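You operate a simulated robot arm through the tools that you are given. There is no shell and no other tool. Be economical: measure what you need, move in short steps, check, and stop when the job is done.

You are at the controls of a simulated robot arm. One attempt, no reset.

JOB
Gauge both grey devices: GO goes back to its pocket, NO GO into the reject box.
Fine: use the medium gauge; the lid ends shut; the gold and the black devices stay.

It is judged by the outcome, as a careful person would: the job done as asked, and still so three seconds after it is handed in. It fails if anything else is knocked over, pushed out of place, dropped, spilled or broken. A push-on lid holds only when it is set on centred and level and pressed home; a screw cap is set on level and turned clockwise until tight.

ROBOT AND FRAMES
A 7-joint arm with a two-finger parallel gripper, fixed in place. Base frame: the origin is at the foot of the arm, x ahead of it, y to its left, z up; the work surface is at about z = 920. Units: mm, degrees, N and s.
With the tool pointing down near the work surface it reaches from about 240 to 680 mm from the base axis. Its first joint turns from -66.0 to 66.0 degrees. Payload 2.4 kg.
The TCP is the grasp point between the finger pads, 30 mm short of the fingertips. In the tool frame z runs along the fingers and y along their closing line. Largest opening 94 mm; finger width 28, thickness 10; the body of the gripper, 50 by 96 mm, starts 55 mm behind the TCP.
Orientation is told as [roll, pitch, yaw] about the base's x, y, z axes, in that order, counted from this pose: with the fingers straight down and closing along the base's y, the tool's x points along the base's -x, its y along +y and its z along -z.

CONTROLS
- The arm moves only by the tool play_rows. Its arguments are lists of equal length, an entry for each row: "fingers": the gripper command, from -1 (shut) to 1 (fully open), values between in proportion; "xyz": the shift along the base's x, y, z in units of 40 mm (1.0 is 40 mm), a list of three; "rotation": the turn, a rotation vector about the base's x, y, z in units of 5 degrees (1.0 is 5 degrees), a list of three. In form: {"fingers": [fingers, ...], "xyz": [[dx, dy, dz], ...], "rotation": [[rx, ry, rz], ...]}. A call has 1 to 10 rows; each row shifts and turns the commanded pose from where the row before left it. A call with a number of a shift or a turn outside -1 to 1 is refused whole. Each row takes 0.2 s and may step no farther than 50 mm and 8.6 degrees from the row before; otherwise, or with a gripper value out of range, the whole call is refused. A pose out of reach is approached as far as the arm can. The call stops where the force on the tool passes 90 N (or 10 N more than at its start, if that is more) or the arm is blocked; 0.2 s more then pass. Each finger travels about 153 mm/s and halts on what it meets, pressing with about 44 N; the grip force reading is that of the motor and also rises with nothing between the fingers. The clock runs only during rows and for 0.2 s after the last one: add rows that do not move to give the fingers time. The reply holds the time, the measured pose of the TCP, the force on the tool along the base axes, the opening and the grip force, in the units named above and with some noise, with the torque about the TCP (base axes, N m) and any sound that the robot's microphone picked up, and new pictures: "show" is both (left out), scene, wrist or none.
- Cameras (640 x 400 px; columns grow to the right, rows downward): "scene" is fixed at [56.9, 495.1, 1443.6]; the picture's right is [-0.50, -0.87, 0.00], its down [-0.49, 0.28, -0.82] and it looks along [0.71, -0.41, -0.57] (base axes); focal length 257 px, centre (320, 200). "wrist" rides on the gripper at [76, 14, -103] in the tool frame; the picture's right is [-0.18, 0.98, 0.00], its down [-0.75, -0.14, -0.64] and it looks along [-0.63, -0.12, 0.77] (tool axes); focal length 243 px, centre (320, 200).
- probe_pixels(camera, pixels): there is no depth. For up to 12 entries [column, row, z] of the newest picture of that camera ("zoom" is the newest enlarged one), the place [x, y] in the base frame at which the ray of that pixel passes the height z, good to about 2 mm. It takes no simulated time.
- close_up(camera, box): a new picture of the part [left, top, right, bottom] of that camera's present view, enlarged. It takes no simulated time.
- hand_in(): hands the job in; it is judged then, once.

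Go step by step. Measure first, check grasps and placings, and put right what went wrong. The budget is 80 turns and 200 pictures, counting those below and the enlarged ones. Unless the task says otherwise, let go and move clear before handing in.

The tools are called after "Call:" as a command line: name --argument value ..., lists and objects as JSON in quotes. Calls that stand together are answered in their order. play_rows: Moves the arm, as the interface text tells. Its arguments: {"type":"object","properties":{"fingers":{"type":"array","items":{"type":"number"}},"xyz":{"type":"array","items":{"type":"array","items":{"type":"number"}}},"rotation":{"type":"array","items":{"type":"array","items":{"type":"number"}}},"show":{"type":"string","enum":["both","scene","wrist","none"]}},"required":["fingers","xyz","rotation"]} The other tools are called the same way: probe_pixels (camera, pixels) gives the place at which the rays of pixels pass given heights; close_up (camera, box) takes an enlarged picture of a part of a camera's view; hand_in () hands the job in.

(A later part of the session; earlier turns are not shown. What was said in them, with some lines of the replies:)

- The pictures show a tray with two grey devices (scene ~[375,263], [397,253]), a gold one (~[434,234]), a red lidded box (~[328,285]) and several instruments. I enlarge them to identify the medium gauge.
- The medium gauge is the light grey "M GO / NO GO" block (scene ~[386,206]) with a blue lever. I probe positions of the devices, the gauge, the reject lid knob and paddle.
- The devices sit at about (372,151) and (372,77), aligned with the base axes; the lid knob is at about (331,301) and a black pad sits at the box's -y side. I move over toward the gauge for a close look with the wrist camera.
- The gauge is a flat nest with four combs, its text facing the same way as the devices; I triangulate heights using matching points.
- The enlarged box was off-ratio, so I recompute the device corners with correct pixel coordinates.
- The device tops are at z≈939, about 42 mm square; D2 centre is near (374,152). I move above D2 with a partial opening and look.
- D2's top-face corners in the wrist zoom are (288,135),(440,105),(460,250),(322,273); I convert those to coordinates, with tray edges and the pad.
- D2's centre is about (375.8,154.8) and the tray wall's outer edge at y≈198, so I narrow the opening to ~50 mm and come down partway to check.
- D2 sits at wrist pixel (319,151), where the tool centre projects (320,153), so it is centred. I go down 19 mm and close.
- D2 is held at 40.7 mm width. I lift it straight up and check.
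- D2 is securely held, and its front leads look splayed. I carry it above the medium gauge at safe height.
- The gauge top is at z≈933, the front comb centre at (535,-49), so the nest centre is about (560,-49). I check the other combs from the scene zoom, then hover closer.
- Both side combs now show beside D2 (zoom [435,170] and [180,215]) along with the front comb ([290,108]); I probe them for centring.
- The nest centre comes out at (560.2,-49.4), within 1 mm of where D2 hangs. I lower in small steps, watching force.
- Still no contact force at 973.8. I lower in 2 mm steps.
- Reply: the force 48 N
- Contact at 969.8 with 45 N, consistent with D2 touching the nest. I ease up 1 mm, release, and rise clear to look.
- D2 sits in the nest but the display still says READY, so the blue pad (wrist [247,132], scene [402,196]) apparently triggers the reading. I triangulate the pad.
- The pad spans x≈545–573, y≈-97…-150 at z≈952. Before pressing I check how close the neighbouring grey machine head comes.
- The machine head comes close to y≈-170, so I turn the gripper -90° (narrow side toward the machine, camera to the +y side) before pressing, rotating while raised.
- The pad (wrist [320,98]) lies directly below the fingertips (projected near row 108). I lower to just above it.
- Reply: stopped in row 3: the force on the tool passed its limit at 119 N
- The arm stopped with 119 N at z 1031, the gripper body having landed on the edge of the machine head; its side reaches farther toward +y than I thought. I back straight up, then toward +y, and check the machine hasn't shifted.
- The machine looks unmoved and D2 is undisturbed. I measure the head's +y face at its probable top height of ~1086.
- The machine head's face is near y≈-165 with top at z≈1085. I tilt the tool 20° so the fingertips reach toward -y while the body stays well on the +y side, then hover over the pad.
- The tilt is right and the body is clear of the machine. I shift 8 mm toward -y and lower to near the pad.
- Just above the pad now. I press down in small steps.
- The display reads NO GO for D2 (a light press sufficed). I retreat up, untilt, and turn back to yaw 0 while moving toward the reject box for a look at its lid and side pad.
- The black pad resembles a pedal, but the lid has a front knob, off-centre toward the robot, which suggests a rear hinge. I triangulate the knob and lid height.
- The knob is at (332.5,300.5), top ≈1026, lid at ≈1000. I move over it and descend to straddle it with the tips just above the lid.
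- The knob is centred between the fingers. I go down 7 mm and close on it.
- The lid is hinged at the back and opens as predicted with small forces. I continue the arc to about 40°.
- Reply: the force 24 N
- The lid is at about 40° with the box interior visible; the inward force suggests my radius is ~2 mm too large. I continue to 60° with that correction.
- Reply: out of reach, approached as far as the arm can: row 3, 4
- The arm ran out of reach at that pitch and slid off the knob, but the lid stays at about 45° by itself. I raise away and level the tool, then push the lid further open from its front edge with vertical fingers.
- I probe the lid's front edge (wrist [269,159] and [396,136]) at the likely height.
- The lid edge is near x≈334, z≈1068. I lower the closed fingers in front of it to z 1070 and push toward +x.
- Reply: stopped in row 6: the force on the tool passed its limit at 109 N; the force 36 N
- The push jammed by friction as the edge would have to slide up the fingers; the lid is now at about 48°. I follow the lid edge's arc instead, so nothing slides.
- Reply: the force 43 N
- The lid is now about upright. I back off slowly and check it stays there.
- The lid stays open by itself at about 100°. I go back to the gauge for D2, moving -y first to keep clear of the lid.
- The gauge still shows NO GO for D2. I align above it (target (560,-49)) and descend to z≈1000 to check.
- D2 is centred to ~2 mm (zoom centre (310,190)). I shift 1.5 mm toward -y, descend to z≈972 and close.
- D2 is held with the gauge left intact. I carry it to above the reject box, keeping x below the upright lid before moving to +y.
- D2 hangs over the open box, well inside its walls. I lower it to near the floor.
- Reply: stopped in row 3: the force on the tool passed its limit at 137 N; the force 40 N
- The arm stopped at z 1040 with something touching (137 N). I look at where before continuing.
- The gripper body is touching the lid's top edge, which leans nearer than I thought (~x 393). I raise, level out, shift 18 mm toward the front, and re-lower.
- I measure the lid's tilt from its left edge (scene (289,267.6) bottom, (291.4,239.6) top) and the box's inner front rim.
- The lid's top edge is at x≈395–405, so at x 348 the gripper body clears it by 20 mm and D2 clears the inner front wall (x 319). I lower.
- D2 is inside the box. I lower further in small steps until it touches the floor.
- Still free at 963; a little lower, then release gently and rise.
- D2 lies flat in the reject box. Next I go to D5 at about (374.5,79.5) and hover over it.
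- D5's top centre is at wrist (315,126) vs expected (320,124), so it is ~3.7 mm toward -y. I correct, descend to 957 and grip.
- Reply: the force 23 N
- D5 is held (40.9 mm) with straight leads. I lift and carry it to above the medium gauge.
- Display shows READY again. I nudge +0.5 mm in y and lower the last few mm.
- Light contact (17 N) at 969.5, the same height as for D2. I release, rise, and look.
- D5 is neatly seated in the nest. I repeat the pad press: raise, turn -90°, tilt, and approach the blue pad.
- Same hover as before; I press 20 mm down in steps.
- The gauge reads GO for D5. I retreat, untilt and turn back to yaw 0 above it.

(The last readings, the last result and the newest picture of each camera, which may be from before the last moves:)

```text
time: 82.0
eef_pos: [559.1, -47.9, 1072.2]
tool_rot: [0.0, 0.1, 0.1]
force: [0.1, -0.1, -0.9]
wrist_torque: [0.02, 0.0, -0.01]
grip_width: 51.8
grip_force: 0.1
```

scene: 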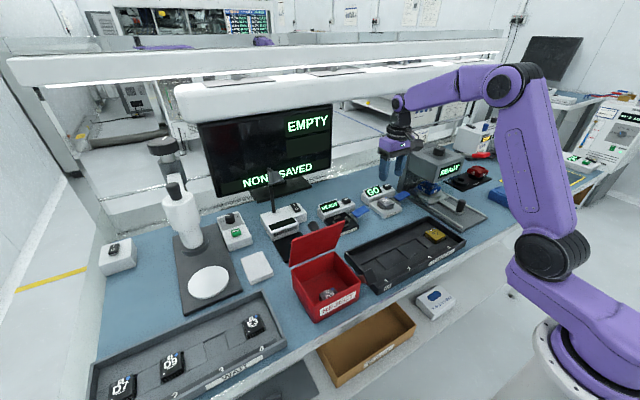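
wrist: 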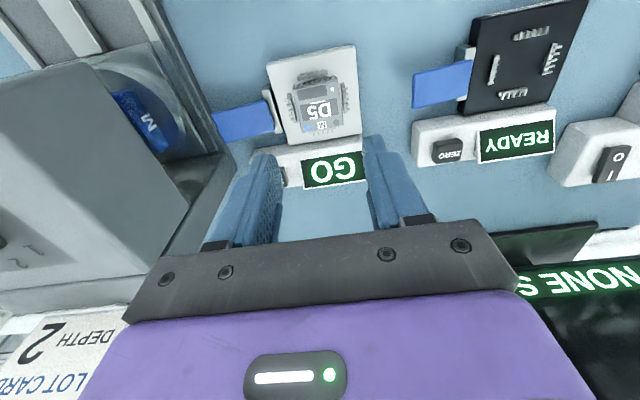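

GO remains displayed. I descend on D5 at (560.2,-49.3), grip, and lift.

Call:
play_rows --fingers '[0.1, 0.1, 0.1, 0.1, 0.1, -1, -1, -1]' --xyz '[[0.02, -0.03, -0.8], [0, 0, -0.8], [0, 0, -0.5], [0, 0, -0.42], [0, 0, 0], [0, 0, 0], [0, 0, 0], [0, 0, 0]]' --rotation '[[0, 0, 0], [0, 0, 0], [0, 0, 0], [0, 0, 0], [0, 0, 0], [0, 0, 0], [0, 0, 0], [0, 0, 0]]' --show "none"

Call:
close_up --camera "wrist" --box '[220, 100, 420, 225]'

```text
time: 83.8
eef_pos: [560.8, -50.1, 971.3]
tool_rot: [0.0, 0.0, 0.0]
force: [0.8, 0.2, 0.3]
wrist_torque: [0.01, -0.03, 0.02]
grip_width: 40.9
grip_force: 44.4
```

```text
3.20 times, centred on (320, 162) of wrist
```

zoom: 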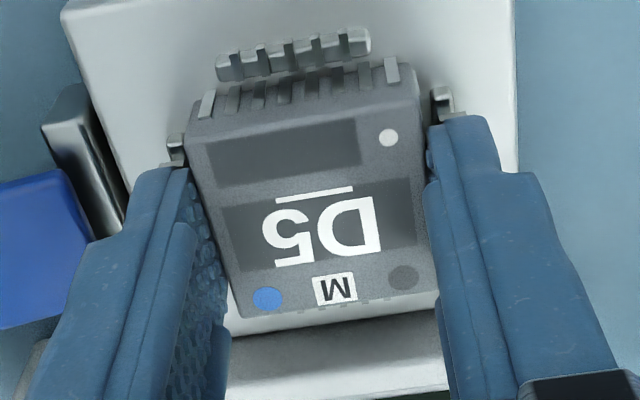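

D5 is gripped. I lift and carry it back over pocket 2.

Call:
play_rows --fingers '[-1, -1, -1, -1, -1, -1, -1, -1, -1, -1]' --xyz '[[0, 0, 0.2], [0, 0, 0.6], [0, 0, 0.9], [-0.92, 0.64, 0], [-0.92, 0.64, 0], [-0.92, 0.64, 0], [-0.92, 0.64, 0], [-0.94, 0.64, 0], [0, 0, -0.6], [0, 0, 0]]' --rotation '[[0, 0, 0], [0, 0, 0], [0, 0, 0], [0, 0, 0], [0, 0, 0], [0, 0, 0], [0, 0, 0], [0, 0, 0], [0, 0, 0], [0, 0, 0]]'

Call:
close_up --camera "wrist" --box '[200, 70, 440, 220]'

Call:
close_up --camera "scene" --box '[360, 220, 440, 270]'

```text
time: 86.0
eef_pos: [377.7, 79.9, 1017.0]
tool_rot: [0.1, 0.0, 0.0]
force: [-0.6, 0.4, -0.7]
wrist_torque: [0.01, -0.03, 0.01]
grip_width: 40.7
grip_force: 44.1
```

scene: 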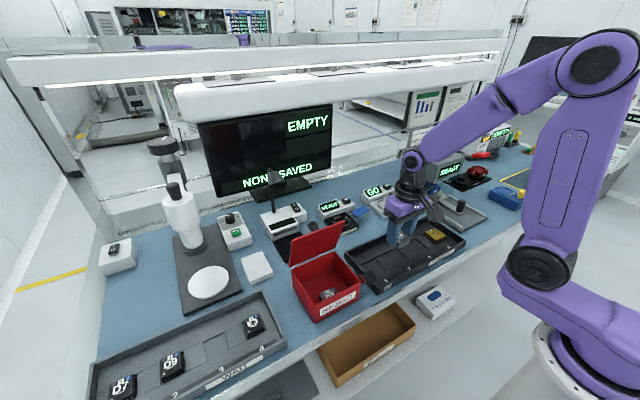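
wrist: 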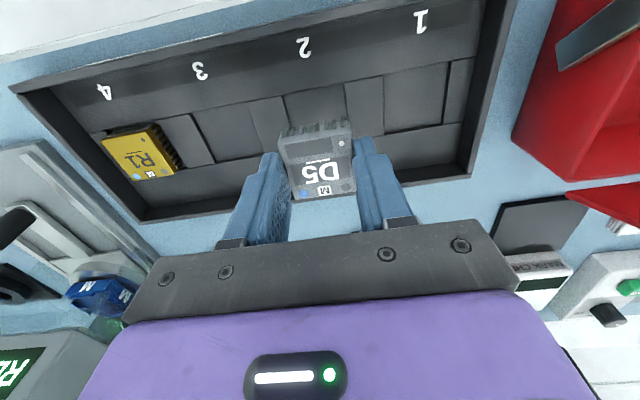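

```text
2.67 times, centred on (320, 145) of wrist
```

zoom: 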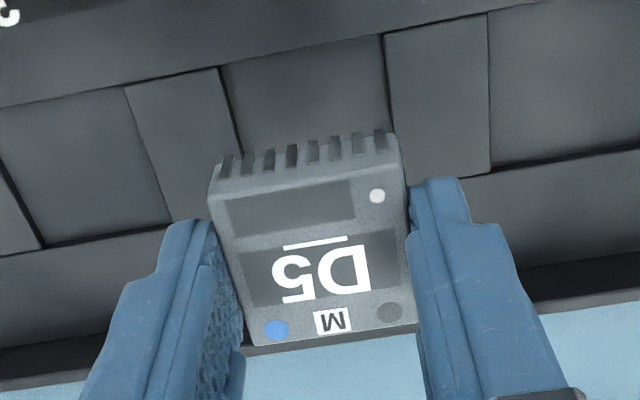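

```text
8.00 times, centred on (400, 245) of scene
```

zoom: 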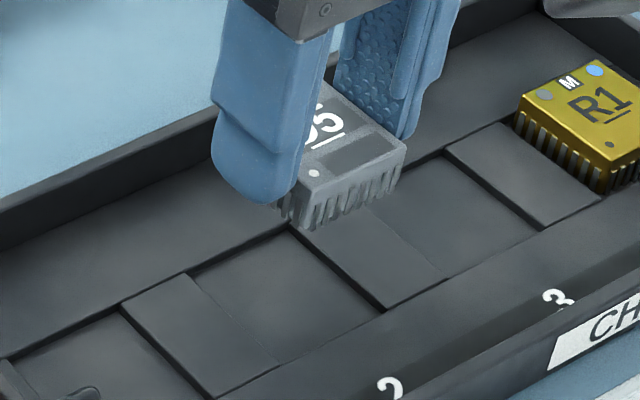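

I probe the visible pocket corners (zoom [220,67], [382,35]) to check alignment before lowering.

Call:
probe_pixels --camera "wrist" --pixels '[[282.5, 95.2, 926], [343.2, 83.2, 926], [291.2, 128, 926], [346.5, 117, 926]]'

```text
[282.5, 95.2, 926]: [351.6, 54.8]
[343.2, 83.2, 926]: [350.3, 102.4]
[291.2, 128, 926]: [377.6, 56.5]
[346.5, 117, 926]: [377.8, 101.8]
```

The pocket spans y 55.6–102 and starts at x 351, so D5 is within 1 mm. I lower with small corrections, watching the force.

Call:
play_rows --fingers '[-1, -1, -1, -1, -1]' --xyz '[[0, -0.01, -0.6], [0, 0, -0.4], [0, 0, -0.2], [0, 0, -0.1], [0, 0, 0]]' --rotation '[[0, 0, 0], [0, 0, 0], [0, 0, 0], [0, 0, 0], [0, 0, 0]]' --show "none"

Call:
close_up --camera "wrist" --box '[220, 80, 420, 205]'

Call:
close_up --camera "scene" --box '[370, 235, 426, 270]'

```text
time: 87.2
eef_pos: [374.7, 78.2, 965.2]
tool_rot: [0.1, 0.2, 0.0]
force: [0.5, -0.4, 0.9]
wrist_torque: [0.0, 0.0, 0.01]
grip_width: 40.7
grip_force: 44.2
```

```text
3.20 times, centred on (320, 142) of wrist
```

zoom: 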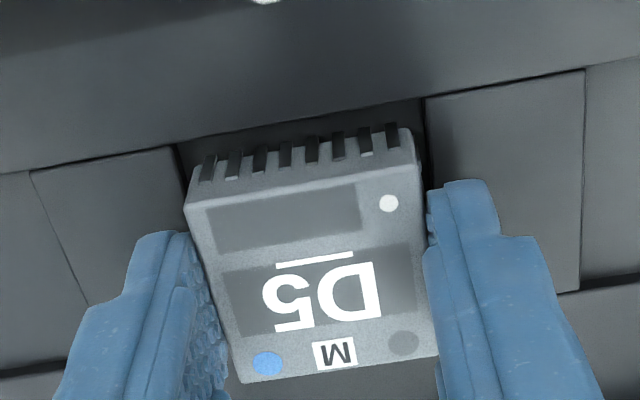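

```text
11.43 times, centred on (398, 252) of scene
```

zoom: 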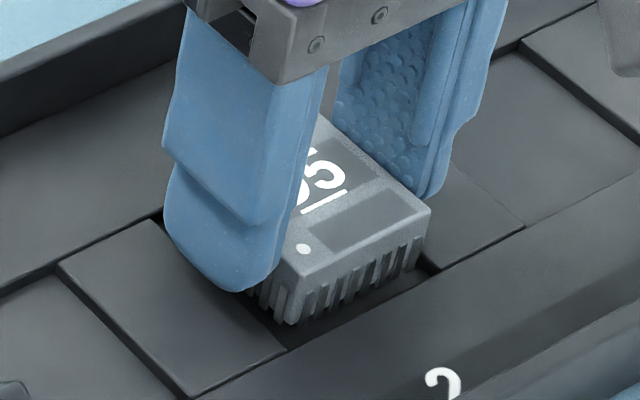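

D5 is entering the pocket, slightly toward the rear. I shift -0.6 mm in x and lower the last millimetres.

Call:
play_rows --fingers '[-1, -1, -1, -1]' --xyz '[[-0.015, 0, -0.05], [0, 0, -0.04], [0, 0, -0.03], [0, 0, 0]]' --rotation '[[0, 0, 0], [0, 0, 0], [0, 0, 0], [0, 0, 0]]' --show "none"

Call:
close_up --camera "scene" --box '[370, 235, 426, 270]'

```text
time: 88.2
eef_pos: [374.1, 79.7, 958.3]
tool_rot: [0.0, 0.1, 0.0]
force: [0.7, -0.5, 0.9]
wrist_torque: [0.01, -0.02, 0.02]
grip_width: 40.6
grip_force: 43.6
```

```text
11.43 times, centred on (398, 252) of scene
```

zoom: 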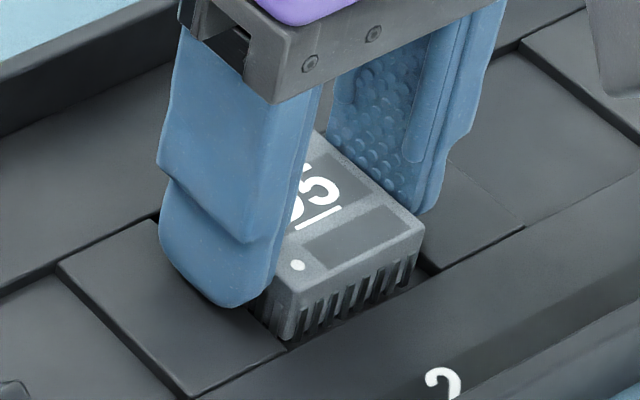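

Call:
play_rows --fingers '[-1, -1, -1]' --xyz '[[0, 0, -0.03], [0, 0, -0.02], [0, 0, 0]]' --rotation '[[0, 0, 0], [0, 0, 0], [0, 0, 0]]' --show "none"

```text
time: 89.0
eef_pos: [375.1, 80.0, 958.0]
tool_rot: [0.1, -0.3, -0.1]
force: [-1.9, -5.3, 39.2]
wrist_torque: [-0.17, 0.05, 0.03]
grip_width: 40.7
grip_force: 43.9
```

Contact (39 N) at 958, matching the original seat height. I release and rise to check.

Call:
play_rows --fingers '[-1, 0.1, 0.1, 0.1, 0.1, 0.1, 0.1, 0.1]' --xyz '[[0, 0, 0.03], [0, 0, 0], [0, 0, 0], [0, 0, 0.4], [0, 0, 0.8], [0, 0, 0.9], [0, 0, 0.9], [0, 0, 0]]' --rotation '[[0, 0, 0], [0, 0, 0], [0, 0, 0], [0, 0, 0], [0, 0, 0], [0, 0, 0], [0, 0, 0], [0, 0, 0]]'

Call:
close_up --camera "scene" --box '[360, 230, 440, 280]'

Call:
close_up --camera "wrist" --box '[220, 60, 420, 185]'

```text
time: 90.8
eef_pos: [376.2, 78.6, 1079.2]
tool_rot: [0.1, 0.1, -0.1]
force: [0.3, 0.4, 0.4]
wrist_torque: [-0.01, 0.03, 0.03]
grip_width: 51.8
grip_force: 0.1
```

scene: 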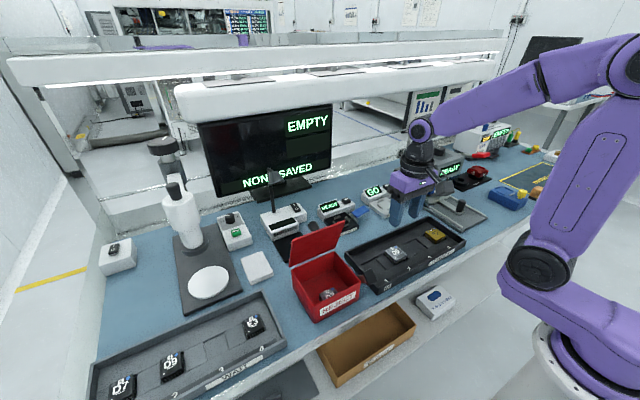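
wrist: 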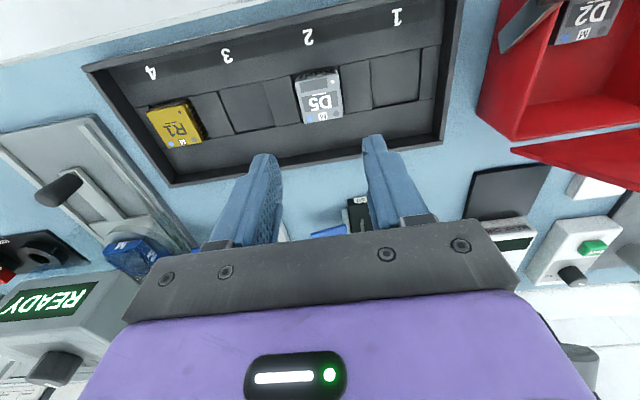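

```text
8.00 times, centred on (400, 255) of scene
```

zoom: 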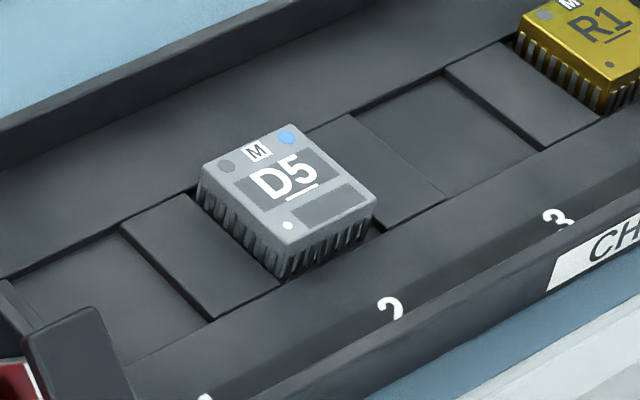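

```text
3.20 times, centred on (320, 122) of wrist
```

zoom: 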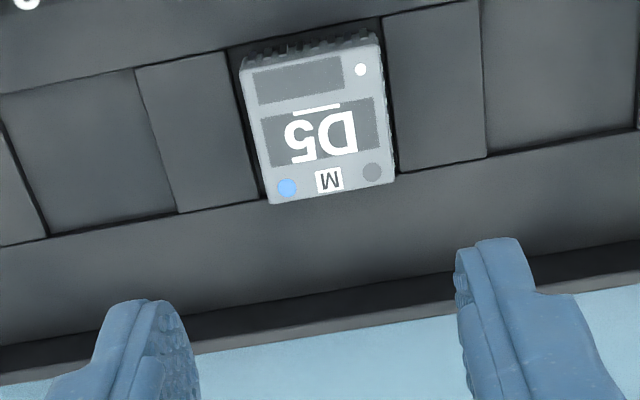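

D5 is back in pocket 2. For the lid I go behind it (x≈462, y≈301) with open fingers straddling the knob, to push it closed.

Call:
play_rows --fingers '[0.3, 0.3, 0.3, 0.3, 0.3, 0.3, 0.3, 0.3, 0.3]' --xyz '[[0.7, 0.3, 0.8], [0.75, 0.3, 0.8], [0.75, 0.3, 0.8], [0, 0.93, 0], [0, 0.93, 0], [0, 0.93, 0], [0, 0.93, 0], [0, 0.94, 0], [0, 0, 0]]' --rotation '[[0, 0, 0], [0, 0, 0], [0, 0, 0], [0, 0, 0], [0, 0, 0], [0, 0, 0], [0, 0, 0], [0, 0, 0], [0, 0, 0]]'

Call:
close_up --camera "wrist" --box '[180, 20, 460, 195]'

Call:
close_up --camera "scene" --box '[240, 180, 368, 260]'

```text
time: 92.8
eef_pos: [462.7, 300.6, 1176.2]
tool_rot: [0.2, 0.0, 0.0]
force: [-0.1, -0.2, -0.6]
wrist_torque: [-0.03, 0.0, 0.0]
grip_width: 61.1
grip_force: 0.1
```

scene: 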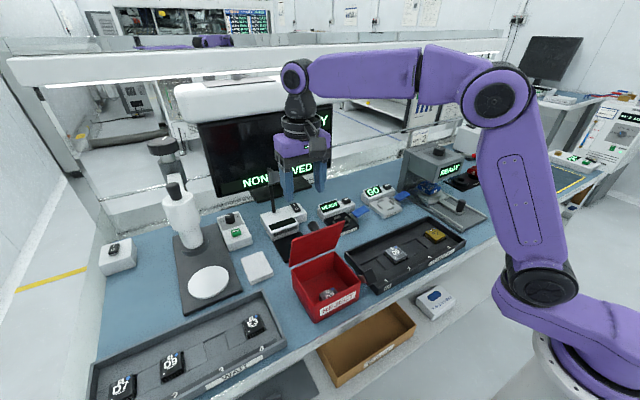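
wrist: 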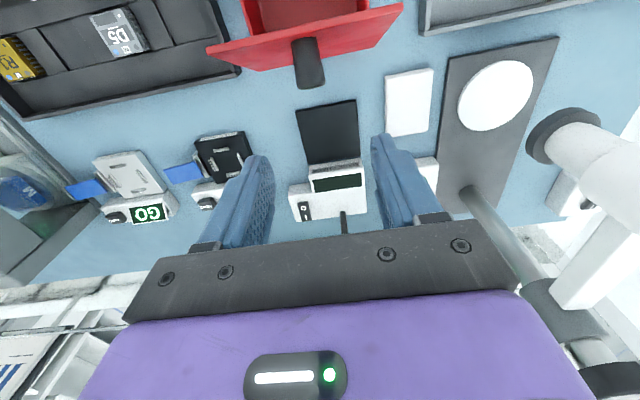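

```text
2.29 times, centred on (320, 108) of wrist
```

zoom: 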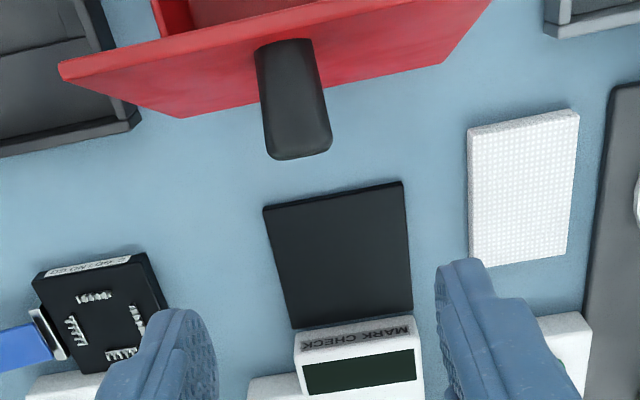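

```text
5.00 times, centred on (304, 220) of scene
```

zoom: 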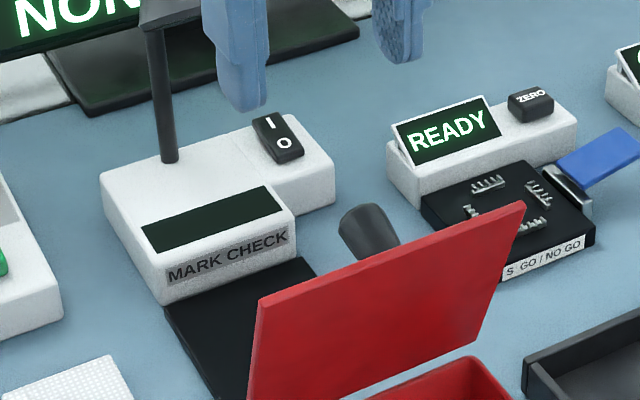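

Before descending I check the desk lamp's distance.

Call:
probe_pixels --camera "scene" --pixels '[[274, 211, 950], [271, 185, 1050], [271, 185, 1080], [271, 185, 1030]]'

Call:
probe_pixels --camera "wrist" --pixels '[[206, 48, 1105], [403, 5, 1105], [240, 71, 1005], [376, 47, 1005]]'

```text
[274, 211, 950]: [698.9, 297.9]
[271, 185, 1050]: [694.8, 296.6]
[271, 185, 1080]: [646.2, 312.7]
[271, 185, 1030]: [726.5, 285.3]
```

```text
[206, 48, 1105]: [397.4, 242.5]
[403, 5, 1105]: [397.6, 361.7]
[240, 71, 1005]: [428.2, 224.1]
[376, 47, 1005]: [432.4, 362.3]
```

The lamp is far away (x≈697). The lid leans at ~73° with its top edge at x≈397. I descend behind it and advance to contact.

Call:
play_rows --fingers '[0.3, 0.3, 0.3, 0.3, 0.3, 0.3]' --xyz '[[0, 0, -0.75], [0, 0, -0.75], [-0.6, 0, 0], [-0.45, 0, 0], [-0.35, 0, -0.14], [0, 0, 0]]' --rotation '[[0, 0, 0], [0, 0, 0], [0, 0, 0], [0, 0, 0], [0, 0, 0], [0, 0, 0]]'

Call:
close_up --camera "scene" --box '[264, 200, 392, 280]'

```text
time: 94.2
eef_pos: [407.4, 302.6, 1109.4]
tool_rot: [0.1, 0.0, 0.1]
force: [-0.5, -0.4, 0.0]
wrist_torque: [-0.01, 0.0, 0.0]
grip_width: 61.2
grip_force: 0.1
```

scene: 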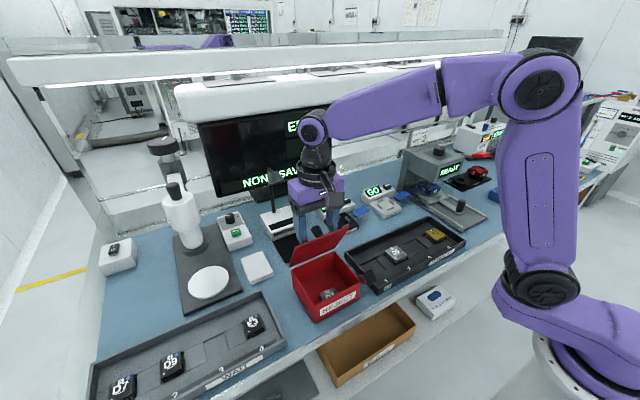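
wrist: 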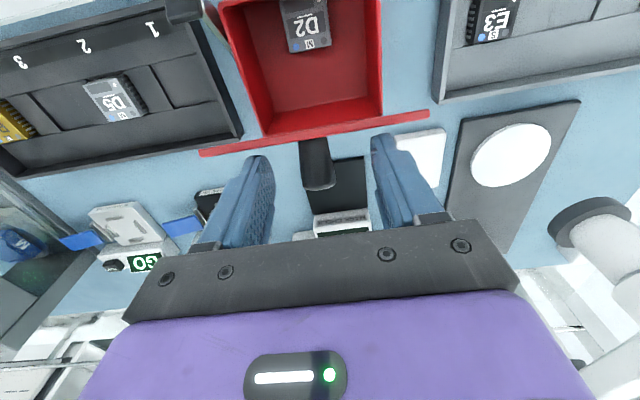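

```text
5.00 times, centred on (328, 240) of scene
```

zoom: 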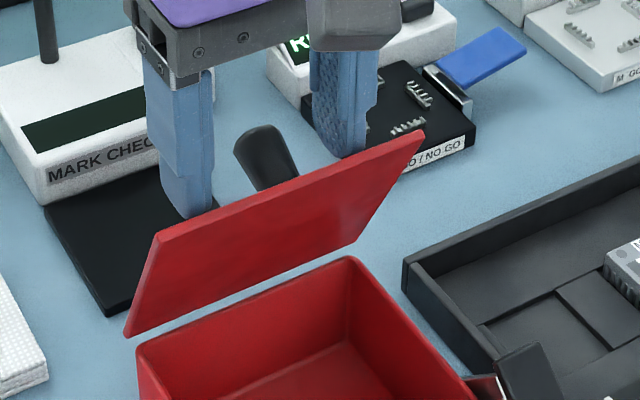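

The lid is moving closed with almost no force. I continue along its arc.

Call:
play_rows --fingers '[0.3, 0.3, 0.3, 0.3, 0.3, 0.3]' --xyz '[[-0.2, 0, -0.1], [-0.32, 0, -0.2], [-0.28, 0, -0.25], [-0.23, 0, -0.3], [-0.18, 0, -0.33], [0, 0, 0]]' --rotation '[[0, 0, 0], [0, 0, 0], [0, 0, 0], [0, 0, 0], [0, 0, 0], [0, 0, 0]]'

Call:
close_up --camera "scene" --box '[264, 210, 392, 290]'

```text
time: 95.6
eef_pos: [358.2, 301.7, 1063.3]
tool_rot: [0.0, 0.0, 0.0]
force: [0.3, -0.4, -1.2]
wrist_torque: [0.0, 0.01, 0.02]
grip_width: 61.2
grip_force: 0.1
```

scene: 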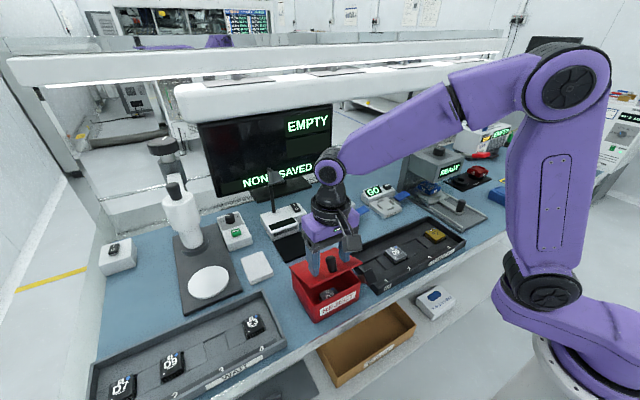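
wrist: 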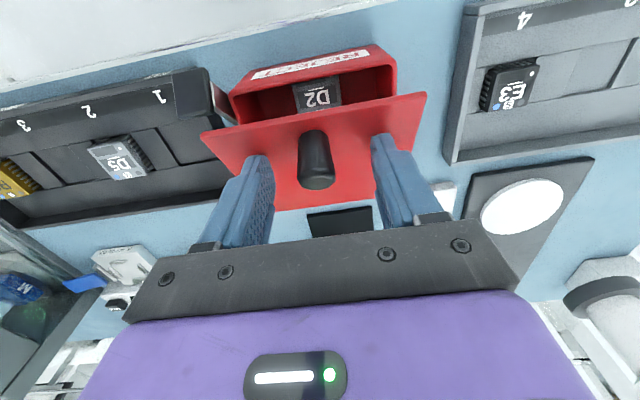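

```text
5.00 times, centred on (328, 250) of scene
```

zoom: 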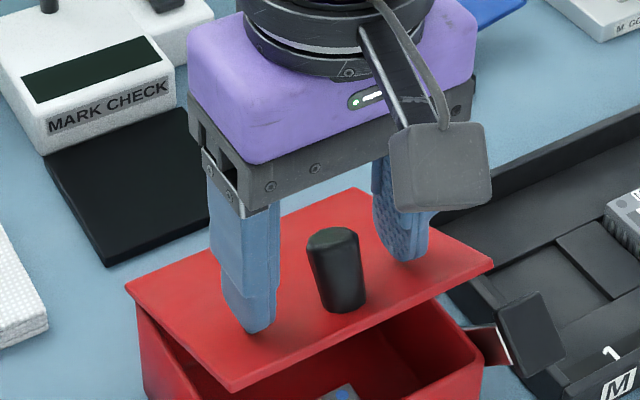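

The lid is at about 20°. I continue to fully shut and press lightly.

Call:
play_rows --fingers '[0.3, 0.3, 0.3, 0.3, 0.3, 0.3]' --xyz '[[-0.1, 0, -0.3], [-0.05, 0, -0.25], [0, 0, -0.12], [0, 0, -0.06], [0, 0, -0.05], [0, 0, 0]]' --rotation '[[0, 0, 0], [0, 0, 0], [0, 0, 0], [0, 0, 0], [0, 0, 0], [0, 0, 0]]' --show "none"

Call:
close_up --camera "scene" --box '[264, 220, 392, 300]'

```text
time: 97.0
eef_pos: [352.2, 300.8, 1031.0]
tool_rot: [0.1, 0.1, 0.0]
force: [0.2, 0.6, 0.0]
wrist_torque: [0.01, -0.03, -0.01]
grip_width: 61.1
grip_force: 0.1
```

```text
5.00 times, centred on (328, 260) of scene
5 turns are left
```

zoom: 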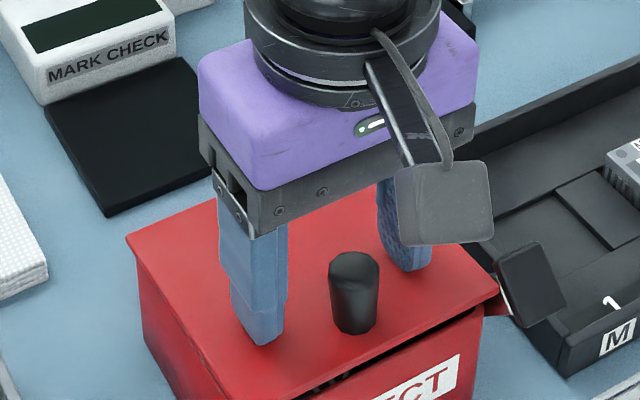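

Only 5 turns remain; the lid is almost shut with a small gap at the front. I press a few millimetres more, in steps, then rise clear.

Call:
play_rows --fingers '[0.3, 0.3, 0.3, 0.3, 0.3]' --xyz '[[0, 0, -0.06], [0, 0, -0.06], [0, 0, -0.06], [0, 0, -0.05], [0, 0, 0]]' --rotation '[[0, 0, 0], [0, 0, 0], [0, 0, 0], [0, 0, 0], [0, 0, 0]]' --show "none"

Call:
close_up --camera "scene" --box '[264, 220, 392, 300]'

```text
time: 98.2
eef_pos: [352.2, 301.1, 1021.9]
tool_rot: [0.1, 0.1, 0.1]
force: [-0.7, -0.1, -1.0]
wrist_torque: [-0.01, -0.01, 0.01]
grip_width: 61.0
grip_force: 0.0
```

```text
5.00 times, centred on (328, 260) of scene
4 turns are left
```

zoom: 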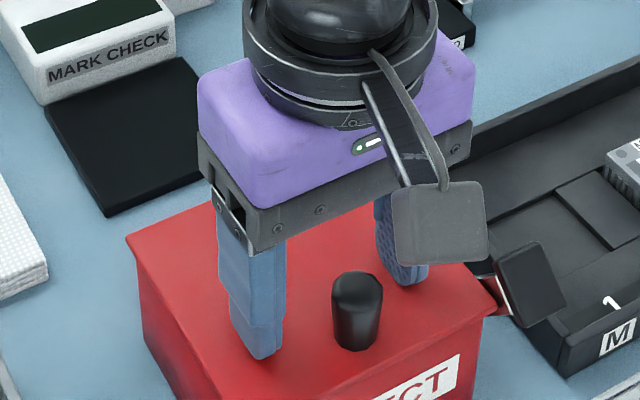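

The lid looks shut and there is still no reaction, so I press 4 mm more and then lift away.

Call:
play_rows --fingers '[0.3, 0.3, 0.3]' --xyz '[[0, 0, -0.05], [0, 0, -0.05], [0, 0, 0]]' --rotation '[[0, 0, 0], [0, 0, 0], [0, 0, 0]]' --show "none"

Call:
play_rows --fingers '[0.3, 0.3, 0.3, 0.3, 0.3, 0.3]' --xyz '[[0, 0, 0.5], [0, 0, 0.9], [0, 0, 0.9], [0, -0.6, 0.9], [0, -0.9, 0.5], [0, 0, 0]]' --rotation '[[0, 0, 0], [0, 0, 0], [0, 0, 0], [0, 0, 0], [0, 0, 0], [0, 0, 0]]'

Call:
close_up --camera "scene" --box '[264, 220, 424, 320]'

```text
time: 99.0
eef_pos: [353.1, 303.2, 1019.2]
tool_rot: [0.3, -0.1, 0.1]
force: [-11.7, -2.3, 57.9]
wrist_torque: [-2.05, -0.37, -0.57]
grip_width: 62.1
grip_force: 0.9
```

```text
time: 100.4
eef_pos: [351.2, 238.9, 1166.5]
tool_rot: [0.1, 0.2, 0.1]
force: [-0.1, -0.5, -1.0]
wrist_torque: [0.02, 0.0, 0.03]
grip_width: 61.2
grip_force: 0.2
```

scene: 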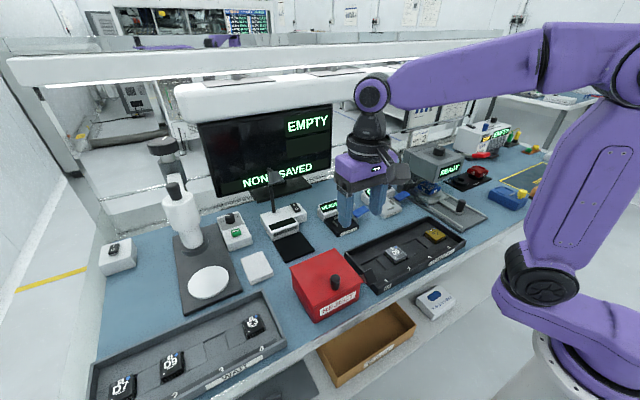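
wrist: 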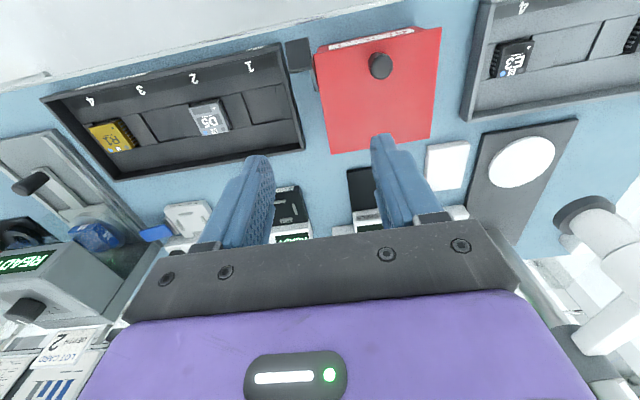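

```text
4.00 times, centred on (344, 270) of scene
3 turns are left
```

zoom: 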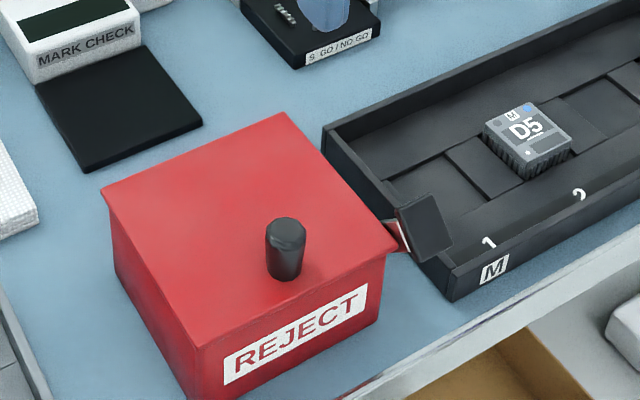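

The lid is fully shut over D2, D5 sits in pocket 2, and the gold and black devices are where they were. The arm is clear, so I hand in.

Call:
hand_in

```text
The job is handed in.
```

I gauged both grey devices on the medium gauge. D2 read NO GO and is in the reject box with the lid shut. D5 read GO and is back in pocket 2. The gold and black devices were not touched.

The gripper bumped the press machine next to the gauge once (119 N), and the reject lid twice while I was opening the box and lowering D2 into it (109 N and 137 N). The press looked unmoved in the pictures, and the lid then shut fully.
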